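You operate a simulated robot arm through the tools that you are given. There is no shell and no other tool.

Carry out the task below with a simulated robot arm. There is one attempt and no reset: what you move stays moved.

Task
Probe the three running modules and switch off the hottest.
Fine: touch their pads with the probe alone and put it back in its holder. Set down upright: probe.

Only the result counts: the job must be done as asked and must still hold three seconds after the hand-in. Knocking over, shifting, dropping, spilling or breaking anything else fails it.

Robot
A 6-joint arm with a two-finger parallel gripper, fixed in place. Base frame: the origin is at the foot of the arm, x ahead of it, y to its left, z up. Units: mm, degrees, N and s.
With the tool pointing down near the work surface it reaches from about 320 to 820 mm from the base axis. Its first joint turns from -166.0 to 166.0 degrees. Payload 3.43 kg.
The tool frame sits at the grasp point between the pads (the TCP): z along the fingers, y along the line on which they close. The tips reach 34 mm beyond it. Largest opening 128 mm; finger width 24, thickness 12; the body of the gripper, 48 by 130 mm, starts 96 mm behind the TCP.
Orientation is that of the tool frame in the base frame, as a unit quaternion [w, x, y, z]. With the fingers straight down and closing along the base's y, the tool's x points along the base's -x, its y along +y and its z along -z.

Tools
- The arm moves only by the tool drive_tool. Its argument "plan" is a list that holds one entry, the list of rows, each a list of 7 numbers: the opening in per cent of the stroke, from 0 (shut) to 100 (fully open), then the shift along the tool's x, y, z in mm, then the turn, a rotation vector about the tool's x, y, z in degrees. In form: [[[hand, tx, ty, tz, rx, ry, rz], ...]]. A call has 1 to 20 rows; each row shifts and turns the commanded pose from where the row before left it, along the tool's axes as they then stand. A row lasts 0.2 s, in which the tool goes at most 50 mm and 8.6 degrees; a call with a longer step from one row to the next is refused whole, and so is a gripper value outside its range. Where a pose cannot be reached the arm comes as near as it can. A force on the tool above 40 N (or 10 N above the force at the start of the call, whichever is more), or a blocked arm, ends the call early, and 0.2 s more pass. The fingers move at their own pace (about 45 mm/s each) and stop on an object; they squeeze with about 31 N. The grip force told is the motor's: it shows also when the fingers shut on nothing. Time passes only in rows, and 0.2 s behind the last, so rows that do not move let the fingers close. The reply holds the time, the measured pose of the TCP, the force on the tool along the base axes, the opening and the grip force, in the units named above and with some noise, with the torque about the TCP (base axes, N m) and any sound that the robot's microphone picked up.
- Cameras (640 x 400 px; columns grow to the right, rows downward): "scene" is fixed at [399.9, -500.7, 1401]; the picture's right is [-0.50, 0.87, 0.00], its down [0.77, 0.44, -0.47] and it looks along [-0.40, -0.23, -0.89] (base axes); focal length 332 px, centre (320, 200). "wrist" rides on the gripper at [76, -11, -160] in the tool frame; the picture's right is [0.15, 0.99, 0.00], its down [-0.88, 0.13, -0.46] and it looks along [-0.45, 0.07, 0.89] (tool axes); focal length 234 px, centre (320, 200). There is no depth. A picture from a camera that has moved, and an enlarged one, comes with that camera's place and axes in the base frame and with its lens.
- snapshot(camera): a new picture of that camera. The clock stands still meanwhile.
- inspect(camera, box): a new picture of the part [left, top, right, bottom] of that camera's present view, enlarged. The clock stands still meanwhile.
- finish_job(): hands the job in; it is judged then, once.

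Nothing tells you positions but the pictures and the camera data. Unless the task says otherwise, let go and move clear before handing in.

The tools are called after ">>>" by a JSON object that holds its "api" and its "payload". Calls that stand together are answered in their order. drive_tool: Moves the arm, as the interface text tells. Its arguments: {"type":"object","properties":{"plan":{"type":"array","items":{"type":"array","items":{"type":"array","items":{"type":"number"}}}}},"required":["plan"]} The other tools are called the same way: snapshot (camera) takes a picture; inspect (camera, box) takes an enlarged picture of a part of a camera's view; finish_job () hands the job in.

At the start:

```text
time_s: 0.0
eef_pos: [165.7, -472.6, 1097.0]
orientation: [0.001, 0.001, 1.0, 0.0]
contact_force: [0.8, -0.1, -0.7]
torque: [-0.02, 0.01, 0.03]
opening: 128.1
grip_force: 0.1
```

scene: 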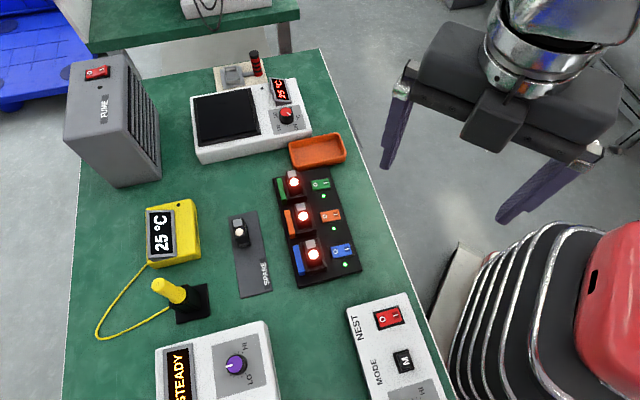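
wrist: 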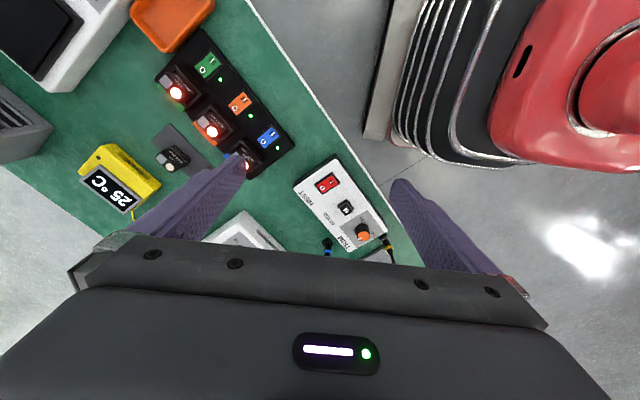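

I see a green table with a yellow thermometer and its probe in a black holder, a black board with three lit modules and three coloured switches, and several devices I should leave alone. I'll take enlarged looks first to locate everything.

>>> {"api": "inspect", "payload": {"camera": "scene", "box": [220, 150, 380, 310]}}

>>> {"api": "inspect", "payload": {"camera": "scene", "box": [80, 190, 280, 350]}}

>>> {"api": "inspect", "payload": {"camera": "wrist", "box": [60, 30, 400, 270]}}

```text
2.50 times, centred on (300, 230) of scene
camera zoom: at [399.9, -500.7, 1401.0], right [-0.5, 0.87, 0.0], down [0.77, 0.44, -0.47], along [-0.4, -0.23, -0.89], focal length 831 px, centre (370, 125)
```

zoom: 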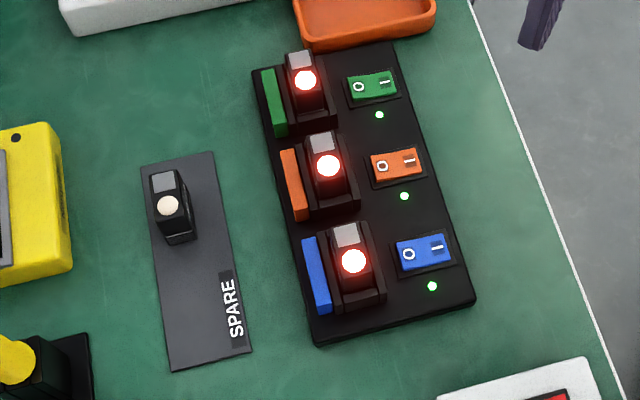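

```text
2.50 times, centred on (180, 270) of scene
camera zoom: at [399.9, -500.7, 1401.0], right [-0.5, 0.87, 0.0], down [0.77, 0.44, -0.47], along [-0.4, -0.23, -0.89], focal length 831 px, centre (670, 25)
```

zoom: 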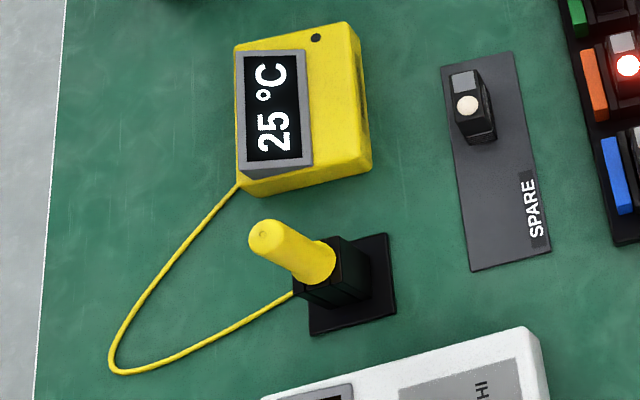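

```text
1.67 times, centred on (230, 150) of wrist
camera zoom: at [89.5, -484.6, 1257.2], right [-0.15, 0.99, 0.0], down [0.88, 0.13, 0.46], along [0.45, 0.07, -0.89], focal length 390 px, centre (470, 283)
```

zoom: 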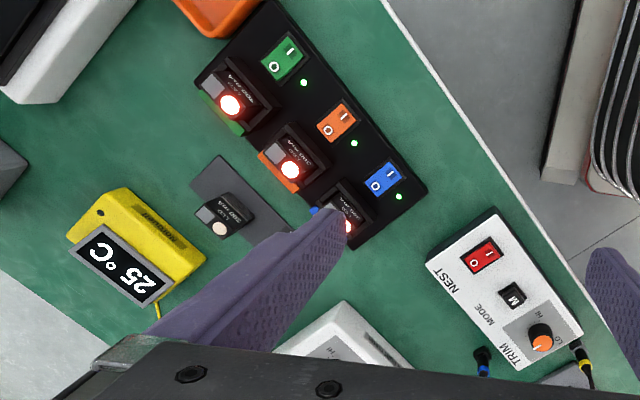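

The modules sit around (200, -570, 800) and the probe holder around (420, -755, ~790) by a first triangulation. I'll move the arm high above the table to get a closer second view of the probe and the thermometer.

>>> {"api": "drive_tool", "payload": {"plan": [[[100, -17.4, -36.2, 0, 0, 0, 0], [100, -17.4, -36.2, 0, 0, 0, 0], [100, -17.4, -36.2, 0, 0, 0, 0], [100, -17.4, -36.2, 0, 0, 0, 0], [100, -17.4, -36.2, 0, 0, 0, 0], [100, -17.4, -36.2, 0, 0, 0, 0], [100, 0, 0, 0, 0, 0, 0]]]}}

>>> {"api": "snapshot", "payload": {"camera": "wrist"}}

>>> {"api": "snapshot", "payload": {"camera": "scene"}}

```text
time_s: 1.6
eef_pos: [269.7, -690.4, 1095.2]
orientation: [-0.001, 0.0, 1.0, 0.001]
contact_force: [0.2, -0.1, 0.5]
torque: [-0.03, 0.03, -0.02]
opening: 128.1
grip_force: 0.0
```

```text
taken
camera wrist: at [193.1, -700.8, 1256.1], right [-0.15, 0.99, 0.0], down [0.88, 0.13, 0.46], along [0.45, 0.07, -0.89], focal length 234 px, centre (320, 200)
```

wrist: 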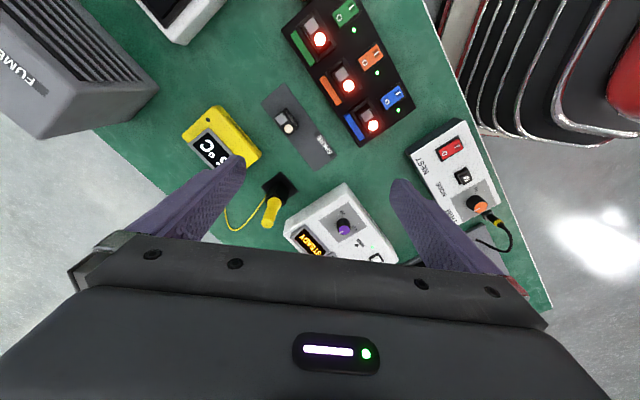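

```text
taken
```

scene: 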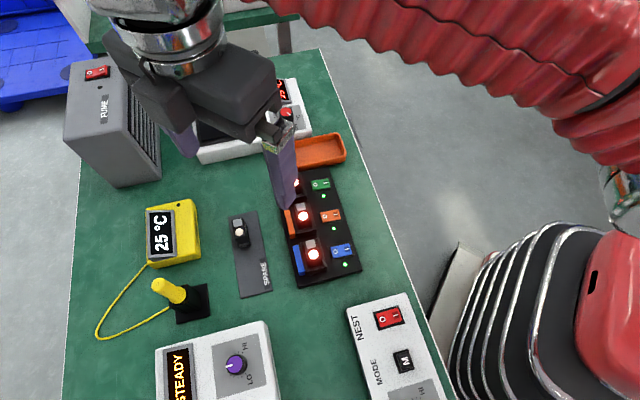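

>>> {"api": "inspect", "payload": {"camera": "wrist", "box": [170, 90, 350, 250]}}

>>> {"api": "inspect", "payload": {"camera": "wrist", "box": [260, 0, 440, 160]}}

>>> {"api": "inspect", "payload": {"camera": "scene", "box": [130, 240, 230, 340]}}

```text
2.50 times, centred on (260, 170) of wrist
camera zoom: at [193.1, -700.8, 1256.1], right [-0.15, 0.99, 0.0], down [0.88, 0.13, 0.46], along [0.45, 0.07, -0.89], focal length 585 px, centre (470, 275)
```

zoom: 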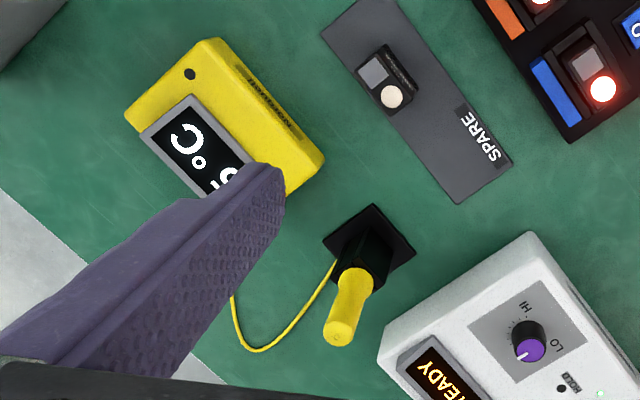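

```text
2.50 times, centred on (350, 80) of wrist
camera zoom: at [193.1, -700.8, 1256.1], right [-0.15, 0.99, 0.0], down [0.88, 0.13, 0.46], along [0.45, 0.07, -0.89], focal length 585 px, centre (245, 500)
```

zoom: 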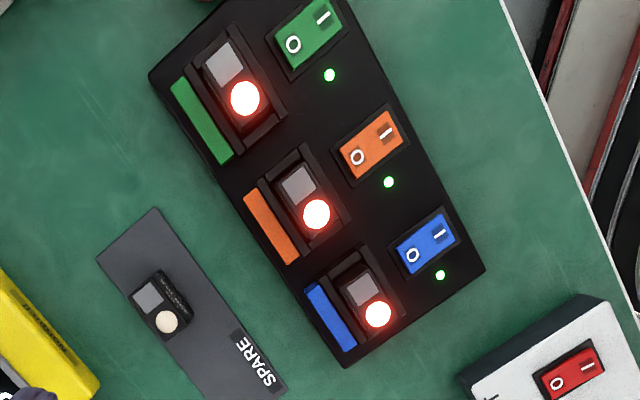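

```text
4.00 times, centred on (180, 290) of scene
camera zoom: at [399.9, -500.7, 1401.0], right [-0.5, 0.87, 0.0], down [0.77, 0.44, -0.47], along [-0.4, -0.23, -0.89], focal length 1329 px, centre (880, -160)
```

zoom: 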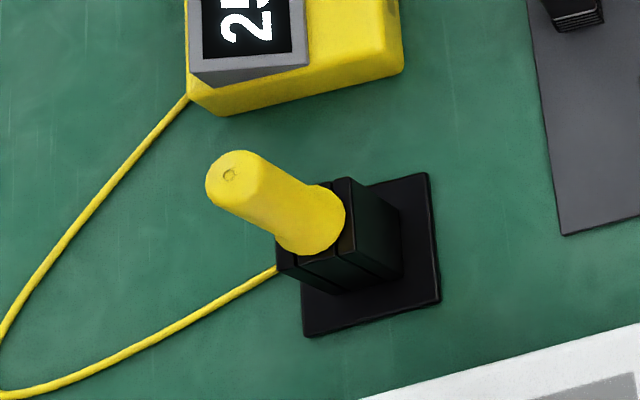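

The handle top is at about (418, -756, 925), holder top about z 850, table about z 773; the pads are at about (126,-724), (179,-670), (234,-616), all near z 843. I'll move above the probe, still high, and look closely at it from there.

>>> {"api": "drive_tool", "payload": {"plan": [[[60, -37, -16.6, 5, 0, 0, 0], [60, -37, -16.6, 5, 0, 0, 0], [60, -37, -16.6, 5, 0, 0, 0], [60, -37, -16.6, 5, 0, 0, 0], [60, 0, 0, 0, 0, 0, 0], [60, 0, 0, 0, 0, 0, 0]]]}}

>>> {"api": "snapshot", "payload": {"camera": "wrist"}}

>>> {"api": "snapshot", "payload": {"camera": "scene"}}

```text
time_s: 3.0
eef_pos: [374.7, -668.3, 1040.3]
orientation: [-0.001, 0.0, 1.0, 0.001]
contact_force: [0.2, -0.9, -0.5]
torque: [0.0, -0.02, -0.04]
opening: 76.7
grip_force: 0.2
out of reach, approached as far as the arm can: row 1, 2, 3, 4
```

```text
taken
camera wrist: at [299.9, -678.9, 1200.5], right [-0.15, 0.99, 0.0], down [0.88, 0.13, 0.46], along [0.45, 0.07, -0.89], focal length 234 px, centre (320, 200)
```

wrist: 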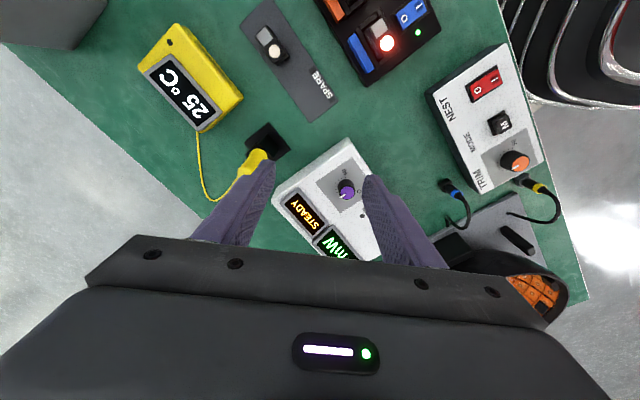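

```text
taken
```

scene: 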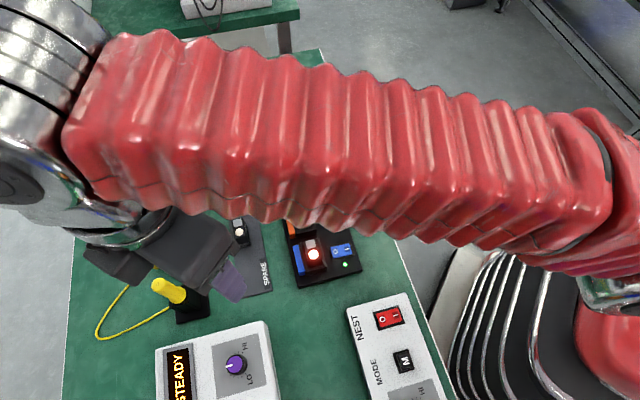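

Straight-down reach ends at about r = 766 here, and the probe stands at r ≈ 866, so I'll need to tilt the tool outward. I'll back off first, then see where the commanded pose stands.

>>> {"api": "drive_tool", "payload": {"plan": [[[60, 19.6, 34.5, 12.5, 0, 0, 0], [60, 19.6, 34.5, 12.5, 0, 0, 0], [60, 19.6, 34.5, 12.5, 0, 0, 0], [60, 19.6, 34.5, 12.5, 0, 0, 0], [60, 19.6, 34.5, 12.5, 0, 0, 0], [60, 19.6, 34.5, 12.5, 0, 0, 0], [60, 0, 0, 0, 0, 0, 0]]]}}

>>> {"api": "snapshot", "payload": {"camera": "scene"}}

```text
time_s: 4.6
eef_pos: [258.3, -462.2, 963.0]
orientation: [-0.001, 0.001, 1.0, 0.0]
contact_force: [0.1, -0.4, -0.5]
torque: [0.0, 0.01, -0.01]
opening: 77.0
grip_force: 0.1
```

```text
taken
```

scene: 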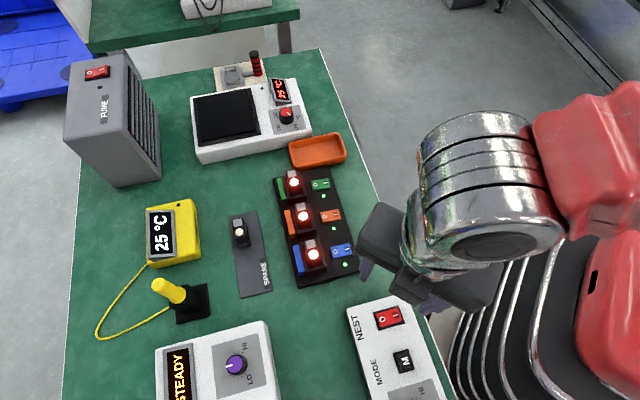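

The command restarts from the reached pose. Now I'll yaw the tool so its closing axis is tangential, then tilt it 30° outward about the closing axis.

>>> {"api": "drive_tool", "payload": {"plan": [[[60, 0, 0, -7, 0, 0, 7.64], [60, 0, 0, -7, 0, 0, 7.64], [60, 0, 0, -7, 0, 0, 7.64], [60, 0, 0, -7, 0, 0, 7.64], [60, 0, 0, -7, 0, 0, 7.64], [60, 0, 0, -7, 0, 0, 7.64], [60, 0, 0, -7, 0, 0, 7.64], [60, 0, 0, -7, 0, 0, 7.64], [60, 0, 0, 0, 0, -7.5, 0], [60, 0, 0, 0, 0, -7.5, 0], [60, 0, 0, 0, 0, -7.5, 0], [60, 0, 0, 0, 0, -7.5, 0], [60, 0, 0, 0, 0, 0, 0]]]}}

>>> {"api": "snapshot", "payload": {"camera": "wrist"}}

>>> {"api": "snapshot", "payload": {"camera": "scene"}}

```text
time_s: 7.4
eef_pos: [257.8, -461.1, 1017.7]
orientation: [0.223, 0.491, 0.832, -0.132]
contact_force: [0.2, -0.2, 0.1]
torque: [-0.04, 0.02, 0.02]
opening: 76.9
grip_force: 0.0
```

```text
taken
camera wrist: at [178.0, -339.1, 1120.3], right [0.81, 0.59, -0.07], down [0.37, -0.4, 0.84], along [0.46, -0.7, -0.54], focal length 234 px, centre (320, 200)
```

wrist: 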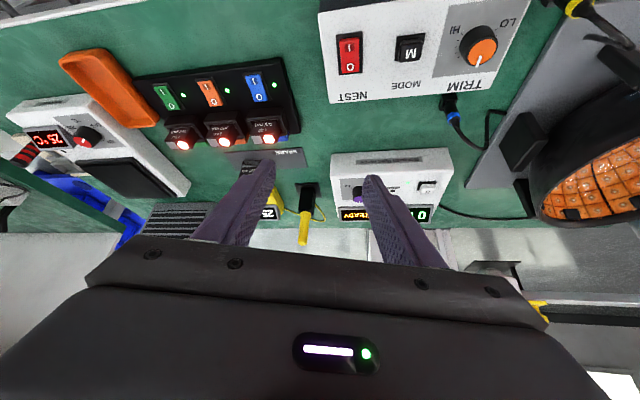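

```text
taken
```

scene: 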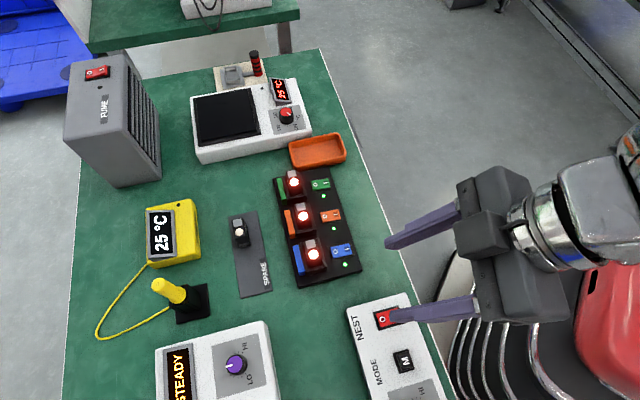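

>>> {"api": "inspect", "payload": {"camera": "wrist", "box": [130, 60, 330, 185]}}

>>> {"api": "inspect", "payload": {"camera": "wrist", "box": [240, 140, 400, 250]}}

```text
3.20 times, centred on (230, 122) of wrist
camera zoom: at [178.0, -339.1, 1120.3], right [0.81, 0.59, -0.07], down [0.37, -0.4, 0.84], along [0.46, -0.7, -0.54], focal length 749 px, centre (608, 448)
```

zoom: 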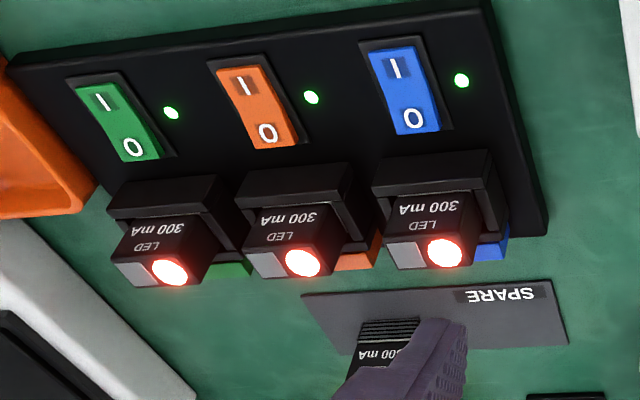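

```text
3.64 times, centred on (320, 195) of wrist
camera zoom: at [178.0, -339.1, 1120.3], right [0.81, 0.59, -0.07], down [0.37, -0.4, 0.84], along [0.46, -0.7, -0.54], focal length 852 px, centre (320, 218)
```

zoom: 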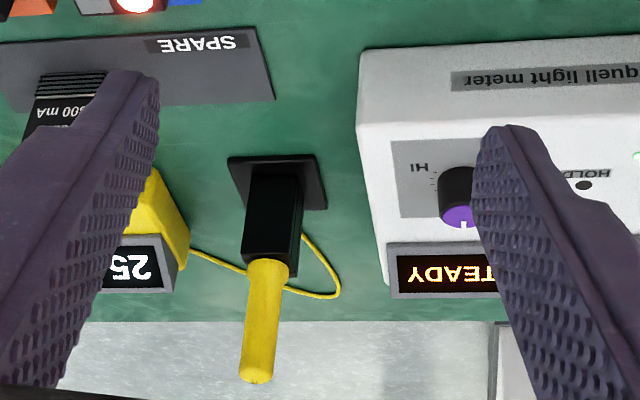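

The handle is a yellow cylinder about 20 mm thick standing in a black block; the module pads are on the top faces. I'll move to a standoff above the handle at z ≈ 1010 with the tilted tool.

>>> {"api": "drive_tool", "payload": {"plan": [[[60, -35.9, -0.3, 21.9, 0, 0, 0], [60, -35.9, -0.3, 21.9, 0, 0, 0], [60, -35.9, -0.3, 21.9, 0, 0, 0], [60, -35.9, -0.3, 21.9, 0, 0, 0], [60, -35.9, -0.3, 21.9, 0, 0, 0], [60, -35.9, -0.3, 21.9, 0, 0, 0], [60, -35.9, -0.3, 21.9, 0, 0, 0], [60, -35.9, -0.3, 21.9, 0, 0, 0], [60, 0, 0, 0, 0, 0, 0]]]}}

>>> {"api": "snapshot", "payload": {"camera": "wrist"}}

>>> {"api": "snapshot", "payload": {"camera": "scene"}}

```text
time_s: 9.4
eef_pos: [417.3, -756.7, 1010.2]
orientation: [0.222, 0.491, 0.832, -0.132]
contact_force: [-0.1, -0.1, 0.5]
torque: [-0.01, -0.01, 0.02]
opening: 76.6
grip_force: 0.2
```

```text
taken
camera wrist: at [337.4, -635.0, 1111.7], right [0.8, 0.59, -0.07], down [0.37, -0.41, 0.83], along [0.46, -0.7, -0.55], focal length 234 px, centre (320, 200)
```

wrist: 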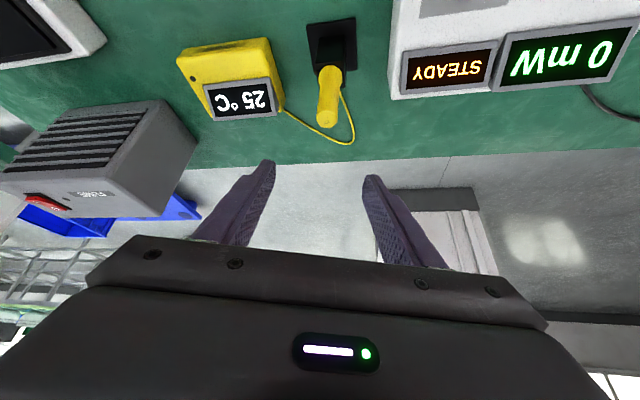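

```text
taken
```

scene: 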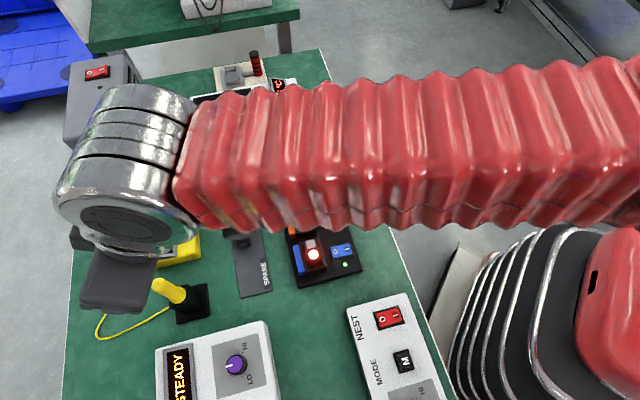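

>>> {"api": "inspect", "payload": {"camera": "wrist", "box": [250, 0, 410, 160]}}

>>> {"api": "inspect", "payload": {"camera": "scene", "box": [130, 240, 230, 340]}}

```text
2.50 times, centred on (330, 80) of wrist
camera zoom: at [337.4, -635.0, 1111.7], right [0.8, 0.59, -0.07], down [0.37, -0.41, 0.83], along [0.46, -0.7, -0.55], focal length 585 px, centre (295, 500)
```

zoom: 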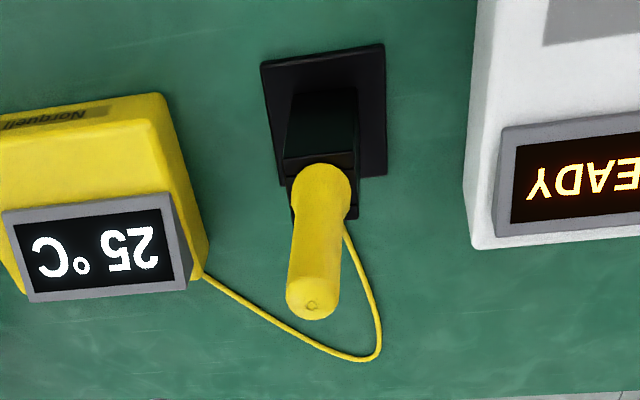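

```text
4.00 times, centred on (180, 290) of scene
camera zoom: at [399.9, -500.7, 1401.0], right [-0.5, 0.87, 0.0], down [0.77, 0.44, -0.47], along [-0.4, -0.23, -0.89], focal length 1329 px, centre (880, -160)
```

zoom: 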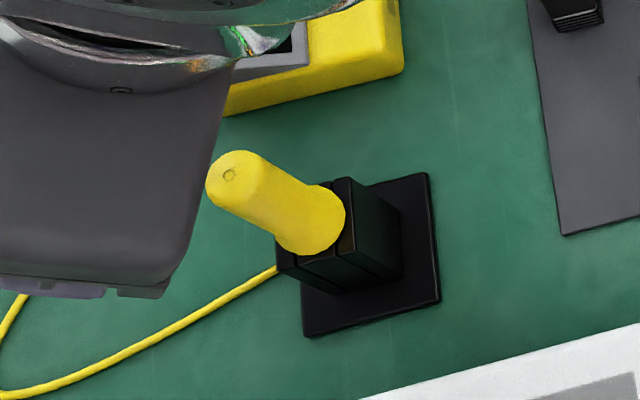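

>>> {"api": "inspect", "payload": {"camera": "wrist", "box": [295, 10, 365, 140]}}

>>> {"api": "inspect", "payload": {"camera": "scene", "box": [145, 270, 210, 320]}}

```text
3.08 times, centred on (330, 75) of wrist
camera zoom: at [337.4, -635.0, 1111.7], right [0.8, 0.59, -0.07], down [0.37, -0.41, 0.83], along [0.46, -0.7, -0.55], focal length 720 px, centre (289, 585)
```

zoom: 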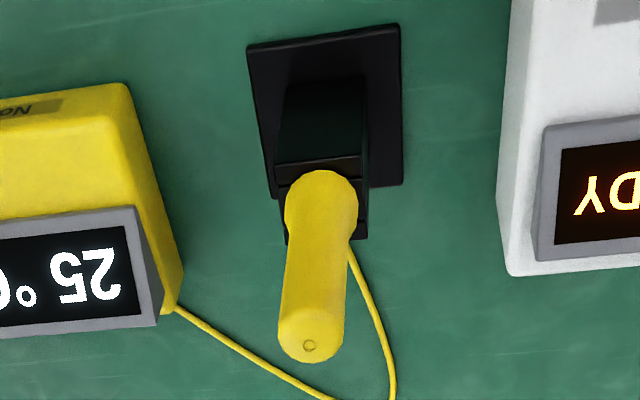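

```text
8.00 times, centred on (178, 295) of scene
camera zoom: at [399.9, -500.7, 1401.0], right [-0.5, 0.87, 0.0], down [0.77, 0.44, -0.47], along [-0.4, -0.23, -0.89], focal length 2658 px, centre (1460, -560)
```

zoom: 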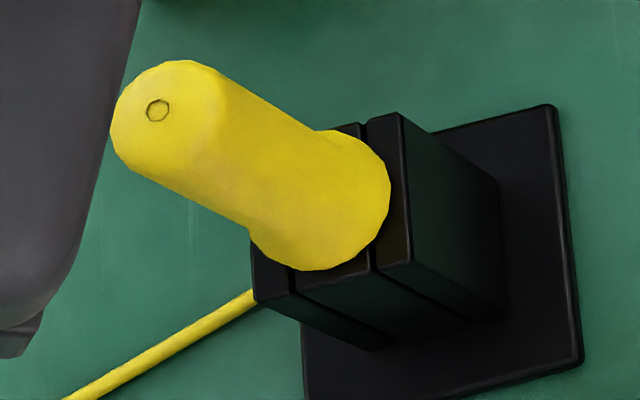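

The handle axis is at about (418.5, -757.5), with a collar at z ≈ 853 and the top at 925. I'll descend vertically to z ≈ 895 with the fingers straddling it.

>>> {"api": "drive_tool", "payload": {"plan": [[[60, 14.2, 0.2, 25.1, 0, 0, 0], [60, 14.2, 0.2, 25.1, 0, 0, 0], [60, 14.2, 0.2, 25.1, 0, 0, 0], [60, 14.0, 0.1, 25.1, 0, 0, 0], [60, 0, 0, 0, 0, 0, 0]]]}}

>>> {"api": "snapshot", "payload": {"camera": "wrist"}}

>>> {"api": "inspect", "payload": {"camera": "scene", "box": [100, 220, 260, 340]}}

```text
time_s: 10.6
eef_pos: [420.1, -758.3, 894.9]
orientation: [0.223, 0.491, 0.832, -0.132]
contact_force: [0.7, -1.3, 0.2]
torque: [-0.02, -0.04, 0.03]
opening: 77.0
grip_force: 0.1
```

```text
taken
camera wrist: at [339.9, -635.3, 996.6], right [0.8, 0.59, -0.07], down [0.37, -0.41, 0.83], along [0.46, -0.7, -0.55], focal length 234 px, centre (320, 200)
```

wrist: 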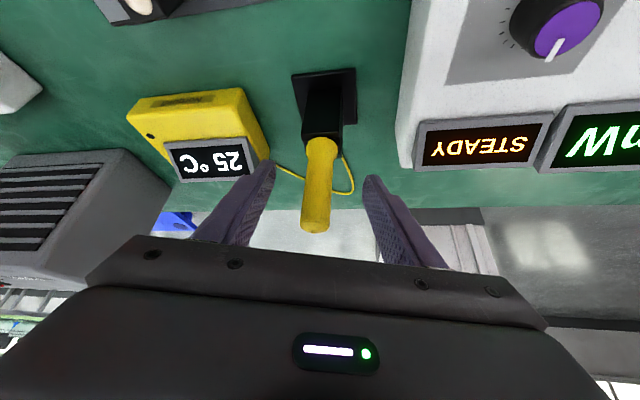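

```text
3.33 times, centred on (180, 280) of scene
camera zoom: at [399.9, -500.7, 1401.0], right [-0.5, 0.87, 0.0], down [0.77, 0.44, -0.47], along [-0.4, -0.23, -0.89], focal length 1108 px, centre (787, -67)
```

zoom: 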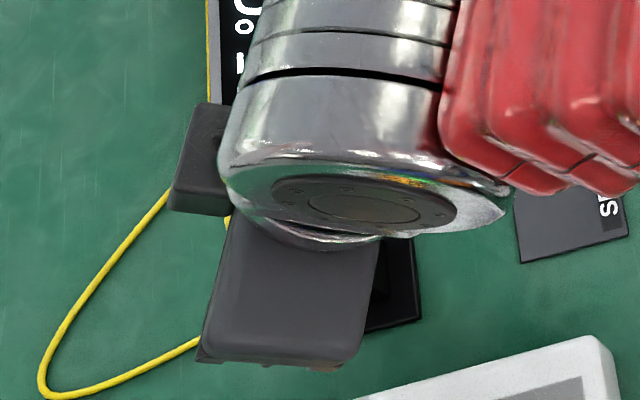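

>>> {"api": "inspect", "payload": {"camera": "wrist", "box": [230, 100, 410, 250]}}

```text
2.67 times, centred on (320, 175) of wrist
camera zoom: at [339.9, -635.3, 996.6], right [0.8, 0.59, -0.07], down [0.37, -0.41, 0.83], along [0.46, -0.7, -0.55], focal length 624 px, centre (320, 267)
```

zoom: 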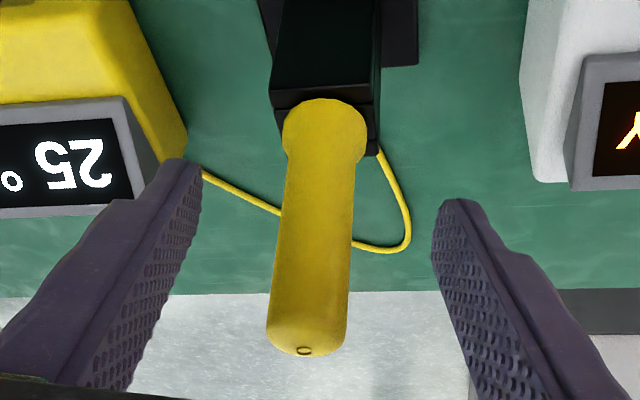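

Alignment is good (handle centre within about 1 mm of the TCP). Closing the gripper now.

>>> {"api": "drive_tool", "payload": {"plan": [[[30, 0, -0.5, 0, 0, 0, 0], [10, 0, 0, 0, 0, 0, 0], [0, 0, 0, 0, 0, 0, 0], [0, 0, 0, 0, 0, 0, 0], [0, 0, 0, 0, 0, 0, 0], [0, 0, 0, 0, 0, 0, 0]]]}}

>>> {"api": "snapshot", "payload": {"camera": "wrist"}}

```text
time_s: 12.0
eef_pos: [419.4, -757.8, 895.4]
orientation: [0.223, 0.49, 0.832, -0.131]
contact_force: [0.9, -0.6, 1.1]
torque: [-0.03, -0.03, 0.0]
opening: 19.6
grip_force: 30.6
```

```text
taken
camera wrist: at [339.8, -635.8, 996.6], right [0.8, 0.59, -0.07], down [0.37, -0.41, 0.83], along [0.46, -0.7, -0.55], focal length 234 px, centre (320, 200)
```

wrist: 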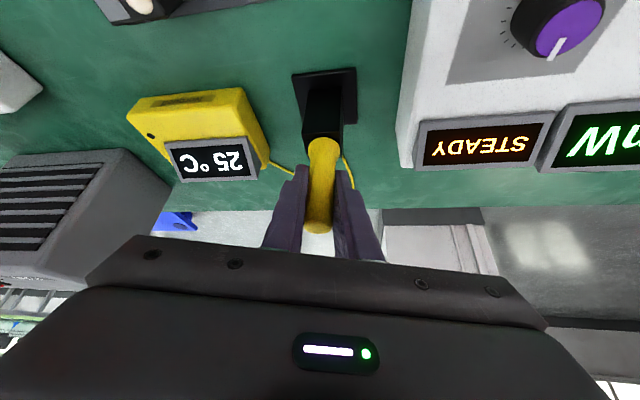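

The handle is gripped (19.6 mm, 30.6 N). Lifting it straight up gently and watching the forces.

>>> {"api": "drive_tool", "payload": {"plan": [[[0, -5, 0, -8.66, 0, 0, 0], [0, -5, 0, -8.66, 0, 0, 0], [0, -5, 0, -8.66, 0, 0, 0], [0, -5, 0, -8.66, 0, 0, 0], [0, 0, 0, 0, 0, 0, 0]]]}}

>>> {"api": "snapshot", "payload": {"camera": "wrist"}}

```text
time_s: 13.2
eef_pos: [419.0, -758.1, 935.2]
orientation: [0.223, 0.491, 0.832, -0.132]
contact_force: [-0.2, 0.4, -0.9]
torque: [0.01, -0.01, 0.02]
opening: 19.3
grip_force: 31.0
```

```text
taken
camera wrist: at [339.2, -635.6, 1037.0], right [0.8, 0.59, -0.07], down [0.37, -0.41, 0.83], along [0.46, -0.7, -0.55], focal length 234 px, centre (320, 200)
```

wrist: 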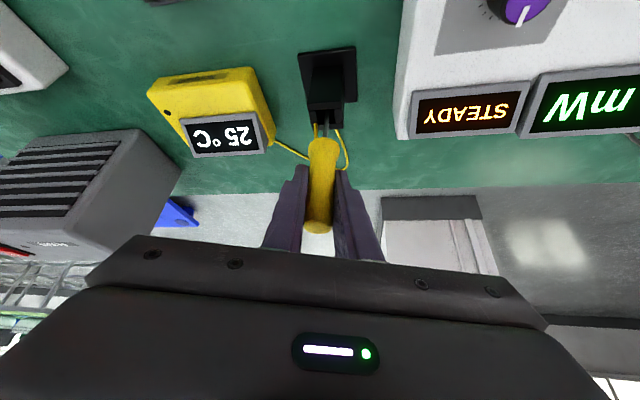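

The probe slides out cleanly, a thin metal shaft shows below the collar. Continuing up another 60 mm.

>>> {"api": "drive_tool", "payload": {"plan": [[[0, -7.5, 0, -13, 0, 0, 0], [0, -7.5, 0, -13, 0, 0, 0], [0, -7.5, 0, -13, 0, 0, 0], [0, -7.5, 0, -13, 0, 0, 0], [0, 0, 0, 0, 0, 0, 0]]]}}

>>> {"api": "snapshot", "payload": {"camera": "wrist"}}

>>> {"api": "snapshot", "payload": {"camera": "scene"}}

```text
time_s: 14.4
eef_pos: [419.3, -758.3, 995.8]
orientation: [0.223, 0.491, 0.832, -0.132]
contact_force: [0.2, 0.7, -0.4]
torque: [0.05, 0.0, -0.01]
opening: 19.5
grip_force: 30.7
```

```text
taken
camera wrist: at [339.3, -635.0, 1097.3], right [0.8, 0.59, -0.07], down [0.37, -0.41, 0.83], along [0.46, -0.7, -0.55], focal length 234 px, centre (320, 200)
```

wrist: 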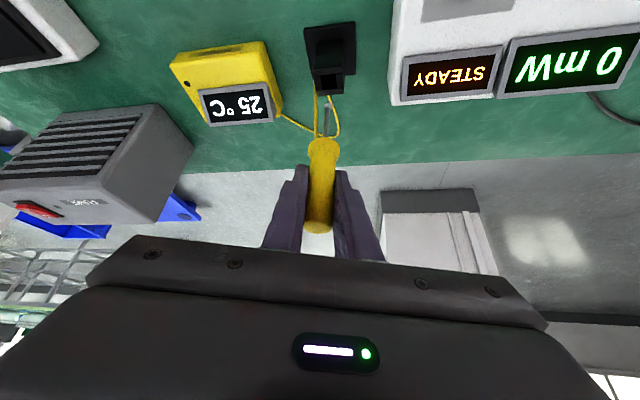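

```text
taken
```

scene: 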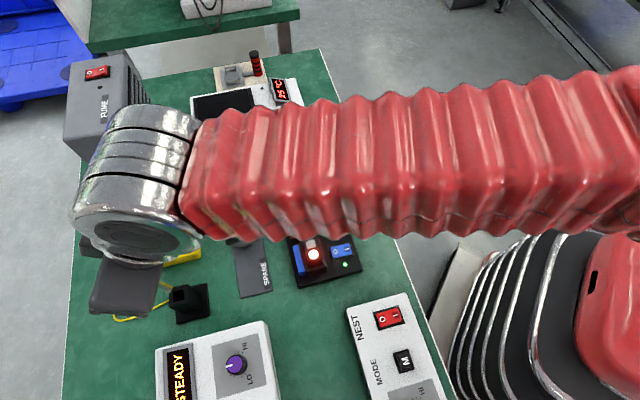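

>>> {"api": "inspect", "payload": {"camera": "wrist", "box": [270, 10, 380, 150]}}

>>> {"api": "inspect", "payload": {"camera": "scene", "box": [140, 260, 230, 340]}}

```text
2.86 times, centred on (325, 80) of wrist
camera zoom: at [339.3, -635.0, 1097.3], right [0.8, 0.59, -0.07], down [0.37, -0.41, 0.83], along [0.46, -0.7, -0.55], focal length 669 px, centre (306, 543)
```

zoom: 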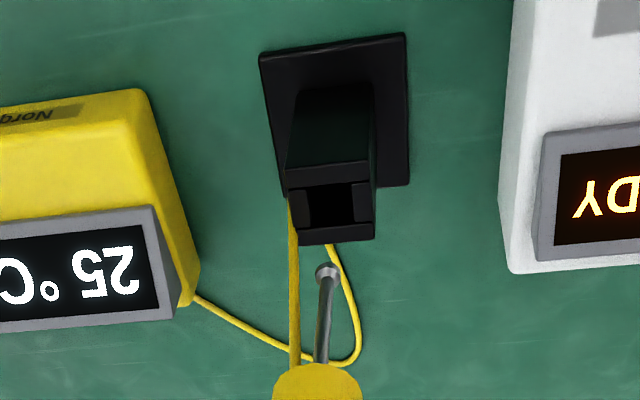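

```text
5.00 times, centred on (185, 300) of scene
camera zoom: at [399.9, -500.7, 1401.0], right [-0.5, 0.87, 0.0], down [0.77, 0.44, -0.47], along [-0.4, -0.23, -0.89], focal length 1661 px, centre (995, -300)
```

zoom: 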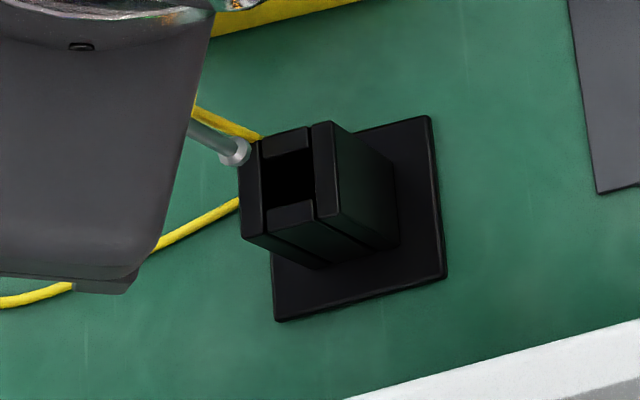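

The tip is about 109 mm below the TCP (z ≈ 886.5) and hangs vertically. Next I carry it at this height to above the blue module's pad, near (234, -616).

>>> {"api": "drive_tool", "payload": {"plan": [[[0, 23.2, -11.8, -13.4, 0, 0, 0], [0, 23.2, -11.8, -13.4, 0, 0, 0], [0, 23.2, -11.8, -13.4, 0, 0, 0], [0, 23.2, -11.8, -13.4, 0, 0, 0], [0, 23.2, -11.8, -13.4, 0, 0, 0], [0, 23.2, -11.8, -13.4, 0, 0, 0], [0, 23.2, -11.8, -13.4, 0, 0, 0], [0, 23.2, -11.8, -13.4, 0, 0, 0], [0, 0, 0, 0, 0, 0, 0], [0, 0, 0, 0, 0, 0, 0]]]}}

>>> {"api": "snapshot", "payload": {"camera": "wrist"}}

>>> {"api": "snapshot", "payload": {"camera": "scene"}}

```text
time_s: 16.6
eef_pos: [232.6, -616.8, 994.5]
orientation: [0.223, 0.491, 0.832, -0.131]
contact_force: [0.7, -0.5, -1.0]
torque: [0.02, -0.01, -0.01]
opening: 19.5
grip_force: 30.8
```

```text
taken
camera wrist: at [152.9, -494.4, 1097.0], right [0.81, 0.59, -0.07], down [0.37, -0.41, 0.83], along [0.46, -0.7, -0.55], focal length 234 px, centre (320, 200)
```

wrist: 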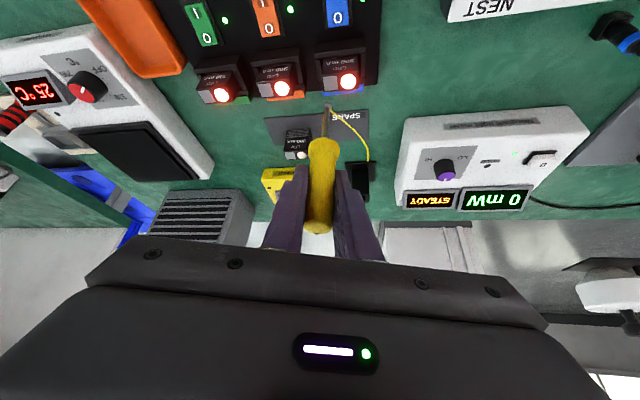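

```text
taken
```

scene: 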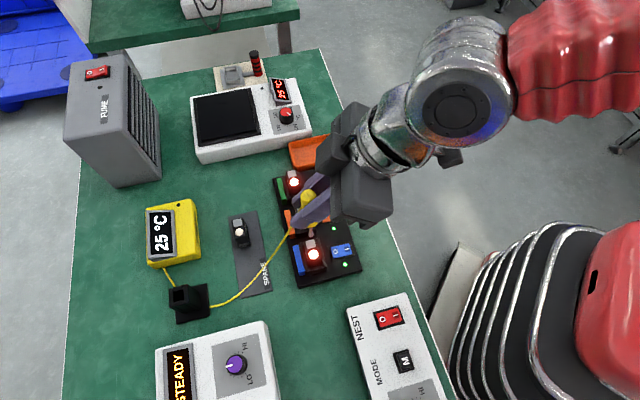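

>>> {"api": "inspect", "payload": {"camera": "scene", "box": [270, 160, 370, 290]}}

>>> {"api": "inspect", "payload": {"camera": "wrist", "box": [270, 30, 400, 150]}}

```text
3.08 times, centred on (320, 225) of scene
camera zoom: at [399.9, -500.7, 1401.0], right [-0.5, 0.87, 0.0], down [0.77, 0.44, -0.47], along [-0.4, -0.23, -0.89], focal length 1022 px, centre (320, 123)
```

zoom: 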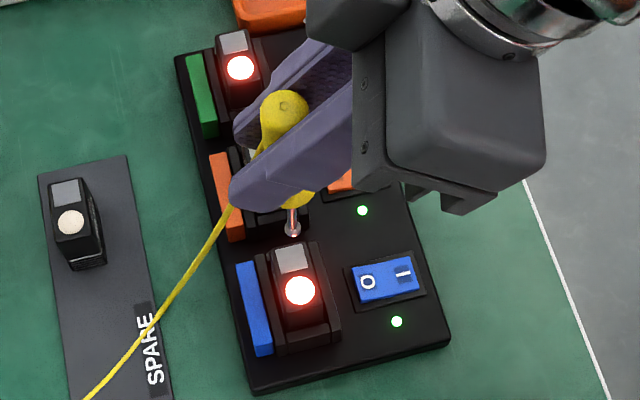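

```text
3.33 times, centred on (335, 90) of wrist
camera zoom: at [152.9, -494.4, 1097.0], right [0.81, 0.59, -0.07], down [0.37, -0.41, 0.83], along [0.46, -0.7, -0.55], focal length 781 px, centre (270, 567)
```

zoom: 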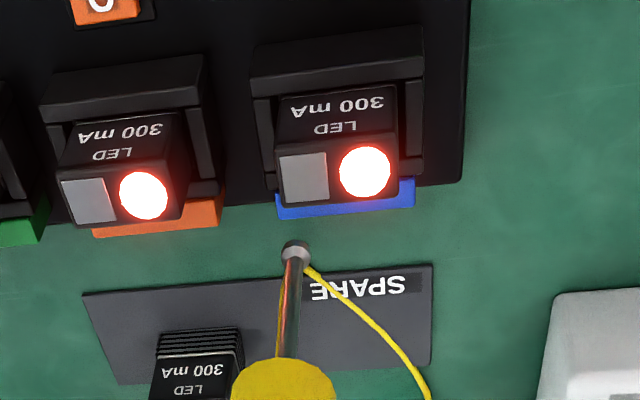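

The tip sits about 40 mm above the blue pad, laterally within 2 mm. I'll descend 30 mm, then creep down in small steps while watching force and display.

>>> {"api": "drive_tool", "payload": {"plan": [[[0, 4.5, 0.1, 9, 0, 0, 0], [0, 4.5, 0.1, 9, 0, 0, 0], [0, 4.4, 0.1, 8.9, 0, 0, 0], [0, 0, 0, 0, 0, 0, 0]]]}}

>>> {"api": "inspect", "payload": {"camera": "wrist", "box": [270, 30, 400, 150]}}

>>> {"api": "inspect", "payload": {"camera": "scene", "box": [270, 160, 370, 290]}}

```text
time_s: 17.6
eef_pos: [235.5, -617.0, 965.4]
orientation: [0.223, 0.491, 0.832, -0.132]
contact_force: [0.3, -0.1, -0.7]
torque: [-0.02, 0.04, 0.03]
opening: 19.8
grip_force: 30.9
```

```text
3.33 times, centred on (335, 90) of wrist
camera zoom: at [154.7, -495.3, 1067.1], right [0.81, 0.59, -0.07], down [0.37, -0.41, 0.84], along [0.46, -0.7, -0.55], focal length 781 px, centre (270, 567)
```

zoom: 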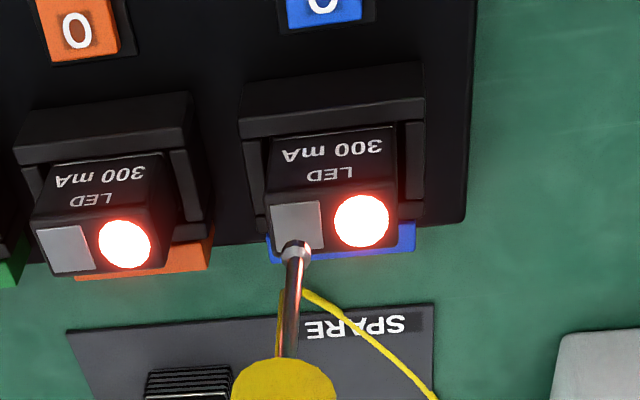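

```text
3.08 times, centred on (320, 225) of scene
camera zoom: at [399.9, -500.7, 1401.0], right [-0.5, 0.87, 0.0], down [0.77, 0.44, -0.47], along [-0.4, -0.23, -0.89], focal length 1022 px, centre (320, 123)
```

zoom: 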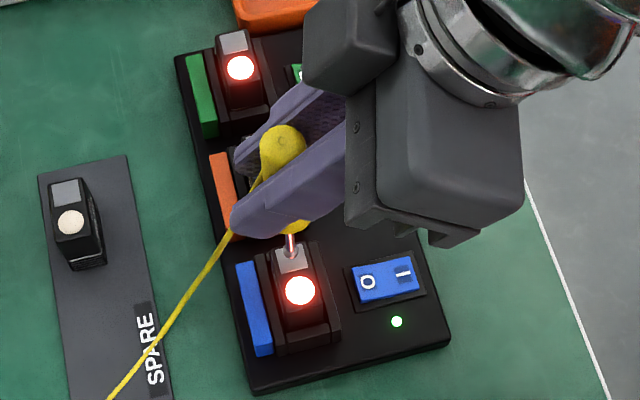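

>>> {"api": "drive_tool", "payload": {"plan": [[[0, 1, 0, 1.73, 0, 0, 0], [0, 1, 0, 1.73, 0, 0, 0], [0, 1, 0, 1.73, 0, 0, 0], [0, 1, 0, 1.73, 0, 0, 0], [0, 0, 0, 0, 0, 0, 0]]]}}

>>> {"api": "inspect", "payload": {"camera": "wrist", "box": [290, 60, 370, 130]}}

>>> {"api": "inspect", "payload": {"camera": "scene", "box": [120, 180, 220, 290]}}

```text
time_s: 18.8
eef_pos: [235.2, -617.3, 957.8]
orientation: [0.223, 0.491, 0.832, -0.132]
contact_force: [0.1, -0.3, 0.6]
torque: [-0.01, -0.01, -0.02]
opening: 19.3
grip_force: 30.8
```

```text
5.71 times, centred on (330, 95) of wrist
camera zoom: at [154.7, -494.5, 1059.6], right [0.8, 0.59, -0.07], down [0.37, -0.41, 0.83], along [0.46, -0.7, -0.55], focal length 1338 px, centre (263, 800)
```

zoom: 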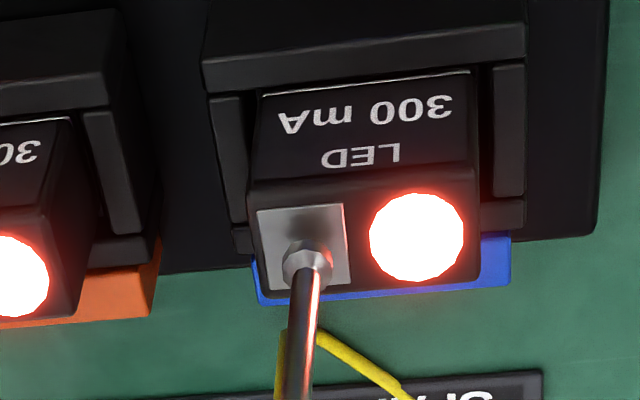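

```text
3.64 times, centred on (170, 235) of scene
camera zoom: at [399.9, -500.7, 1401.0], right [-0.5, 0.87, 0.0], down [0.77, 0.44, -0.47], along [-0.4, -0.23, -0.89], focal length 1208 px, centre (866, 73)
```

zoom: 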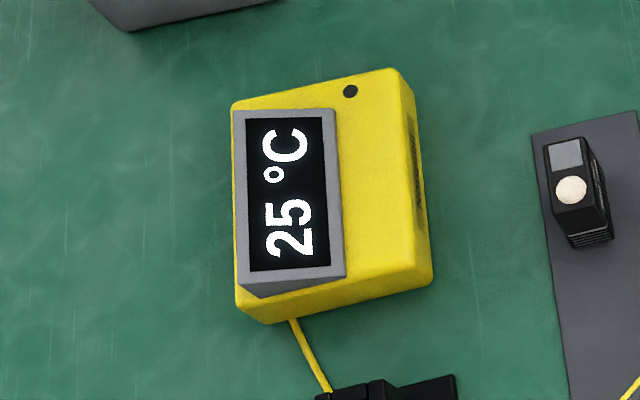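

>>> {"api": "drive_tool", "payload": {"plan": [[[0, 0.5, 0, 0.87, 0, 0, 0], [0, 0.5, 0, 0.87, 0, 0, 0], [0, 0, 0, 0, 0, 0, 0]]]}}

>>> {"api": "inspect", "payload": {"camera": "wrist", "box": [290, 60, 370, 130]}}

>>> {"api": "inspect", "payload": {"camera": "scene", "box": [120, 180, 220, 290]}}

```text
time_s: 19.6
eef_pos: [235.2, -617.2, 954.8]
orientation: [0.223, 0.49, 0.832, -0.132]
contact_force: [-1.3, 0.0, -0.8]
torque: [-0.05, -0.01, 0.0]
opening: 19.9
grip_force: 31.4
```

```text
5.71 times, centred on (330, 95) of wrist
camera zoom: at [154.3, -494.8, 1057.1], right [0.8, 0.59, -0.07], down [0.37, -0.41, 0.83], along [0.46, -0.7, -0.55], focal length 1338 px, centre (263, 800)
```

zoom: 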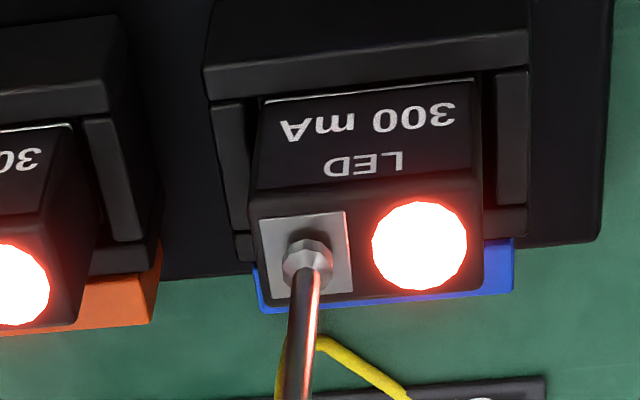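

```text
3.64 times, centred on (170, 235) of scene
camera zoom: at [399.9, -500.7, 1401.0], right [-0.5, 0.87, 0.0], down [0.77, 0.44, -0.47], along [-0.4, -0.23, -0.89], focal length 1208 px, centre (866, 73)
```

zoom: 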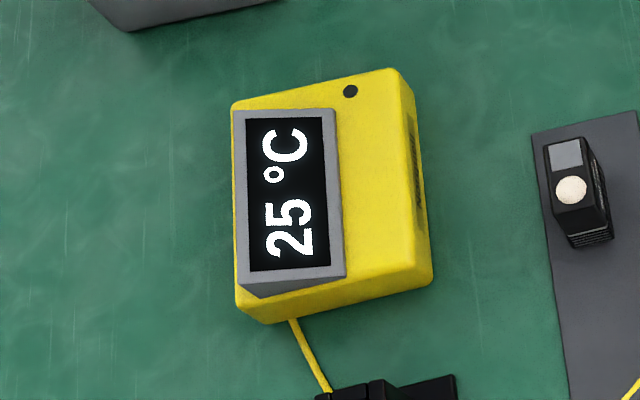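

>>> {"api": "drive_tool", "payload": {"plan": [[[0, 0.5, 0, 0.87, 0, 0, 0], [0, 0, 0, 0, 0, 0, 0]]]}}

>>> {"api": "inspect", "payload": {"camera": "scene", "box": [120, 180, 220, 290]}}

>>> {"api": "inspect", "payload": {"camera": "scene", "box": [285, 220, 335, 270]}}

```text
time_s: 20.2
eef_pos: [233.5, -617.9, 955.0]
orientation: [0.223, 0.49, 0.832, -0.131]
contact_force: [0.5, -0.2, 0.0]
torque: [0.02, -0.01, 0.01]
opening: 19.4
grip_force: 31.2
```

```text
3.64 times, centred on (170, 235) of scene
camera zoom: at [399.9, -500.7, 1401.0], right [-0.5, 0.87, 0.0], down [0.77, 0.44, -0.47], along [-0.4, -0.23, -0.89], focal length 1208 px, centre (866, 73)
```

zoom: 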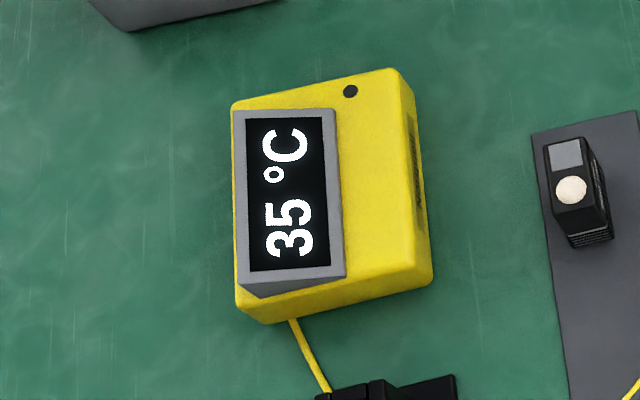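

```text
8.00 times, centred on (310, 245) of scene
camera zoom: at [399.9, -500.7, 1401.0], right [-0.5, 0.87, 0.0], down [0.77, 0.44, -0.47], along [-0.4, -0.23, -0.89], focal length 2658 px, centre (400, -160)
```

zoom: 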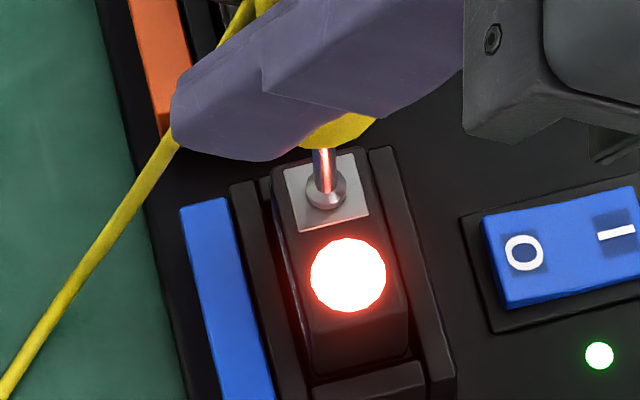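

Contact: the display jumped to 35 °C and is rising. I'll hold still to let the reading settle.

>>> {"api": "drive_tool", "payload": {"plan": [[[0, 0, 0, 0, 0, 0, 0], [0, 0, 0, 0, 0, 0, 0], [0, 0, 0, 0, 0, 0, 0], [0, 0, 0, 0, 0, 0, 0], [0, 0, 0, 0, 0, 0, 0], [0, 0, 0, 0, 0, 0, 0], [0, 0, 0, 0, 0, 0, 0], [0, 0, 0, 0, 0, 0, 0]]]}}

>>> {"api": "inspect", "payload": {"camera": "scene", "box": [120, 180, 220, 290]}}

```text
time_s: 22.0
eef_pos: [234.2, -618.5, 954.4]
orientation: [0.223, 0.491, 0.832, -0.131]
contact_force: [0.5, -0.1, 0.5]
torque: [0.0, 0.02, 0.01]
opening: 19.7
grip_force: 30.7
```

```text
3.64 times, centred on (170, 235) of scene
camera zoom: at [399.9, -500.7, 1401.0], right [-0.5, 0.87, 0.0], down [0.77, 0.44, -0.47], along [-0.4, -0.23, -0.89], focal length 1208 px, centre (866, 73)
```

zoom: 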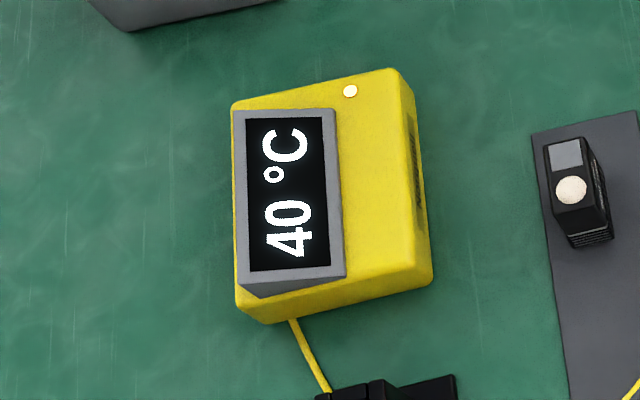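

>>> {"api": "drive_tool", "payload": {"plan": [[[0, 0, 0, 0, 0, 0, 0], [0, 0, 0, 0, 0, 0, 0], [0, 0, 0, 0, 0, 0, 0], [0, 0, 0, 0, 0, 0, 0]]]}}

>>> {"api": "inspect", "payload": {"camera": "scene", "box": [120, 180, 220, 290]}}

```text
time_s: 23.0
eef_pos: [233.5, -616.9, 954.5]
orientation: [0.223, 0.491, 0.832, -0.131]
contact_force: [0.0, 0.8, -0.9]
torque: [0.0, -0.05, 0.0]
opening: 20.0
grip_force: 30.9
```

```text
3.64 times, centred on (170, 235) of scene
camera zoom: at [399.9, -500.7, 1401.0], right [-0.5, 0.87, 0.0], down [0.77, 0.44, -0.47], along [-0.4, -0.23, -0.89], focal length 1208 px, centre (866, 73)
```

zoom: 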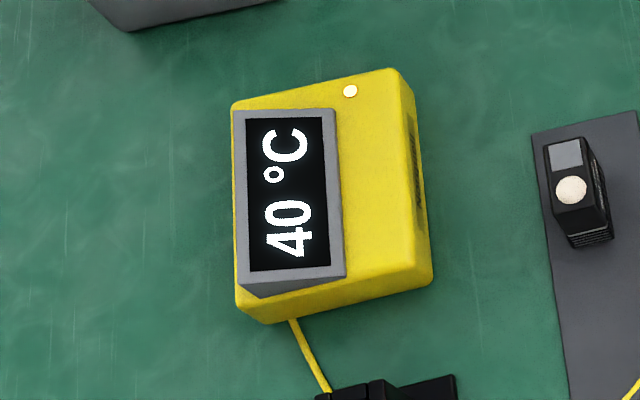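

Blue settled at 40 °C (the indicator is lit). Now I'll lift 25 mm, shift to the orange pad (about -54, -54 mm), and check before descending.

>>> {"api": "drive_tool", "payload": {"plan": [[[0, -6.25, 0, -10.8, 0, 0, 0], [0, -6.25, 0, -10.8, 0, 0, 0], [0, -6.0, -24.3, 3.5, 0, 0, 0], [0, -6.0, -24.3, 3.5, 0, 0, 0], [0, -6.0, -24.3, 3.5, 0, 0, 0], [0, 0, 0, 0, 0, 0, 0], [0, 0, 0, 0, 0, 0, 0]]]}}

>>> {"api": "inspect", "payload": {"camera": "wrist", "box": [270, 40, 390, 140]}}

>>> {"api": "inspect", "payload": {"camera": "scene", "box": [270, 160, 370, 290]}}

>>> {"api": "inspect", "payload": {"camera": "scene", "box": [120, 180, 220, 290]}}

```text
time_s: 24.6
eef_pos: [180.9, -669.2, 980.8]
orientation: [0.223, 0.49, 0.832, -0.131]
contact_force: [0.8, -0.4, -1.5]
torque: [0.0, 0.02, -0.05]
opening: 19.7
grip_force: 31.4
```

```text
4.00 times, centred on (330, 90) of wrist
camera zoom: at [101.6, -547.8, 1081.8], right [0.8, 0.59, -0.07], down [0.37, -0.41, 0.83], along [0.46, -0.7, -0.55], focal length 937 px, centre (280, 640)
```

zoom: 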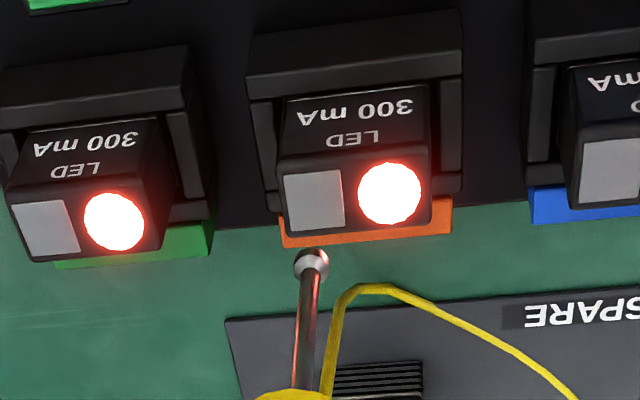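

```text
3.08 times, centred on (320, 225) of scene
camera zoom: at [399.9, -500.7, 1401.0], right [-0.5, 0.87, 0.0], down [0.77, 0.44, -0.47], along [-0.4, -0.23, -0.89], focal length 1022 px, centre (320, 123)
```

zoom: 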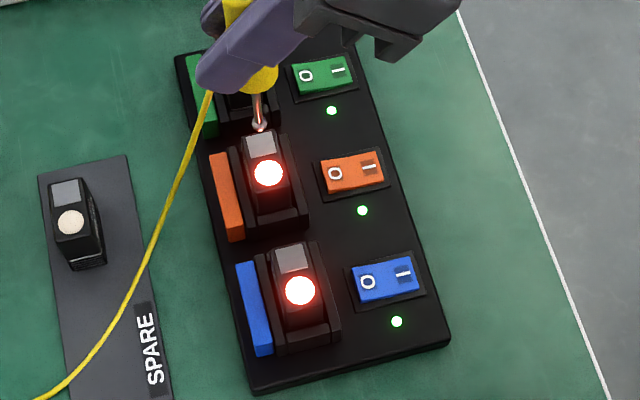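

```text
3.64 times, centred on (170, 235) of scene
camera zoom: at [399.9, -500.7, 1401.0], right [-0.5, 0.87, 0.0], down [0.77, 0.44, -0.47], along [-0.4, -0.23, -0.89], focal length 1208 px, centre (866, 73)
```

zoom: 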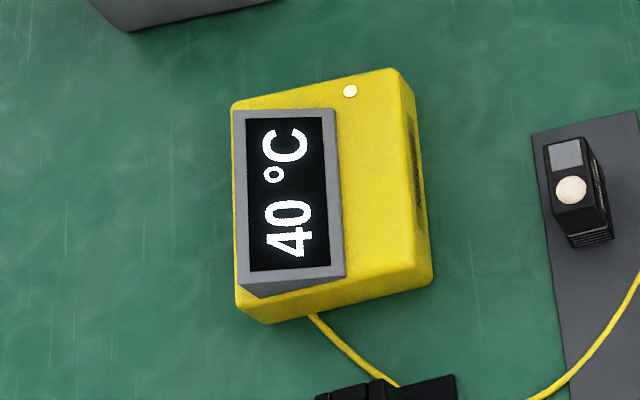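

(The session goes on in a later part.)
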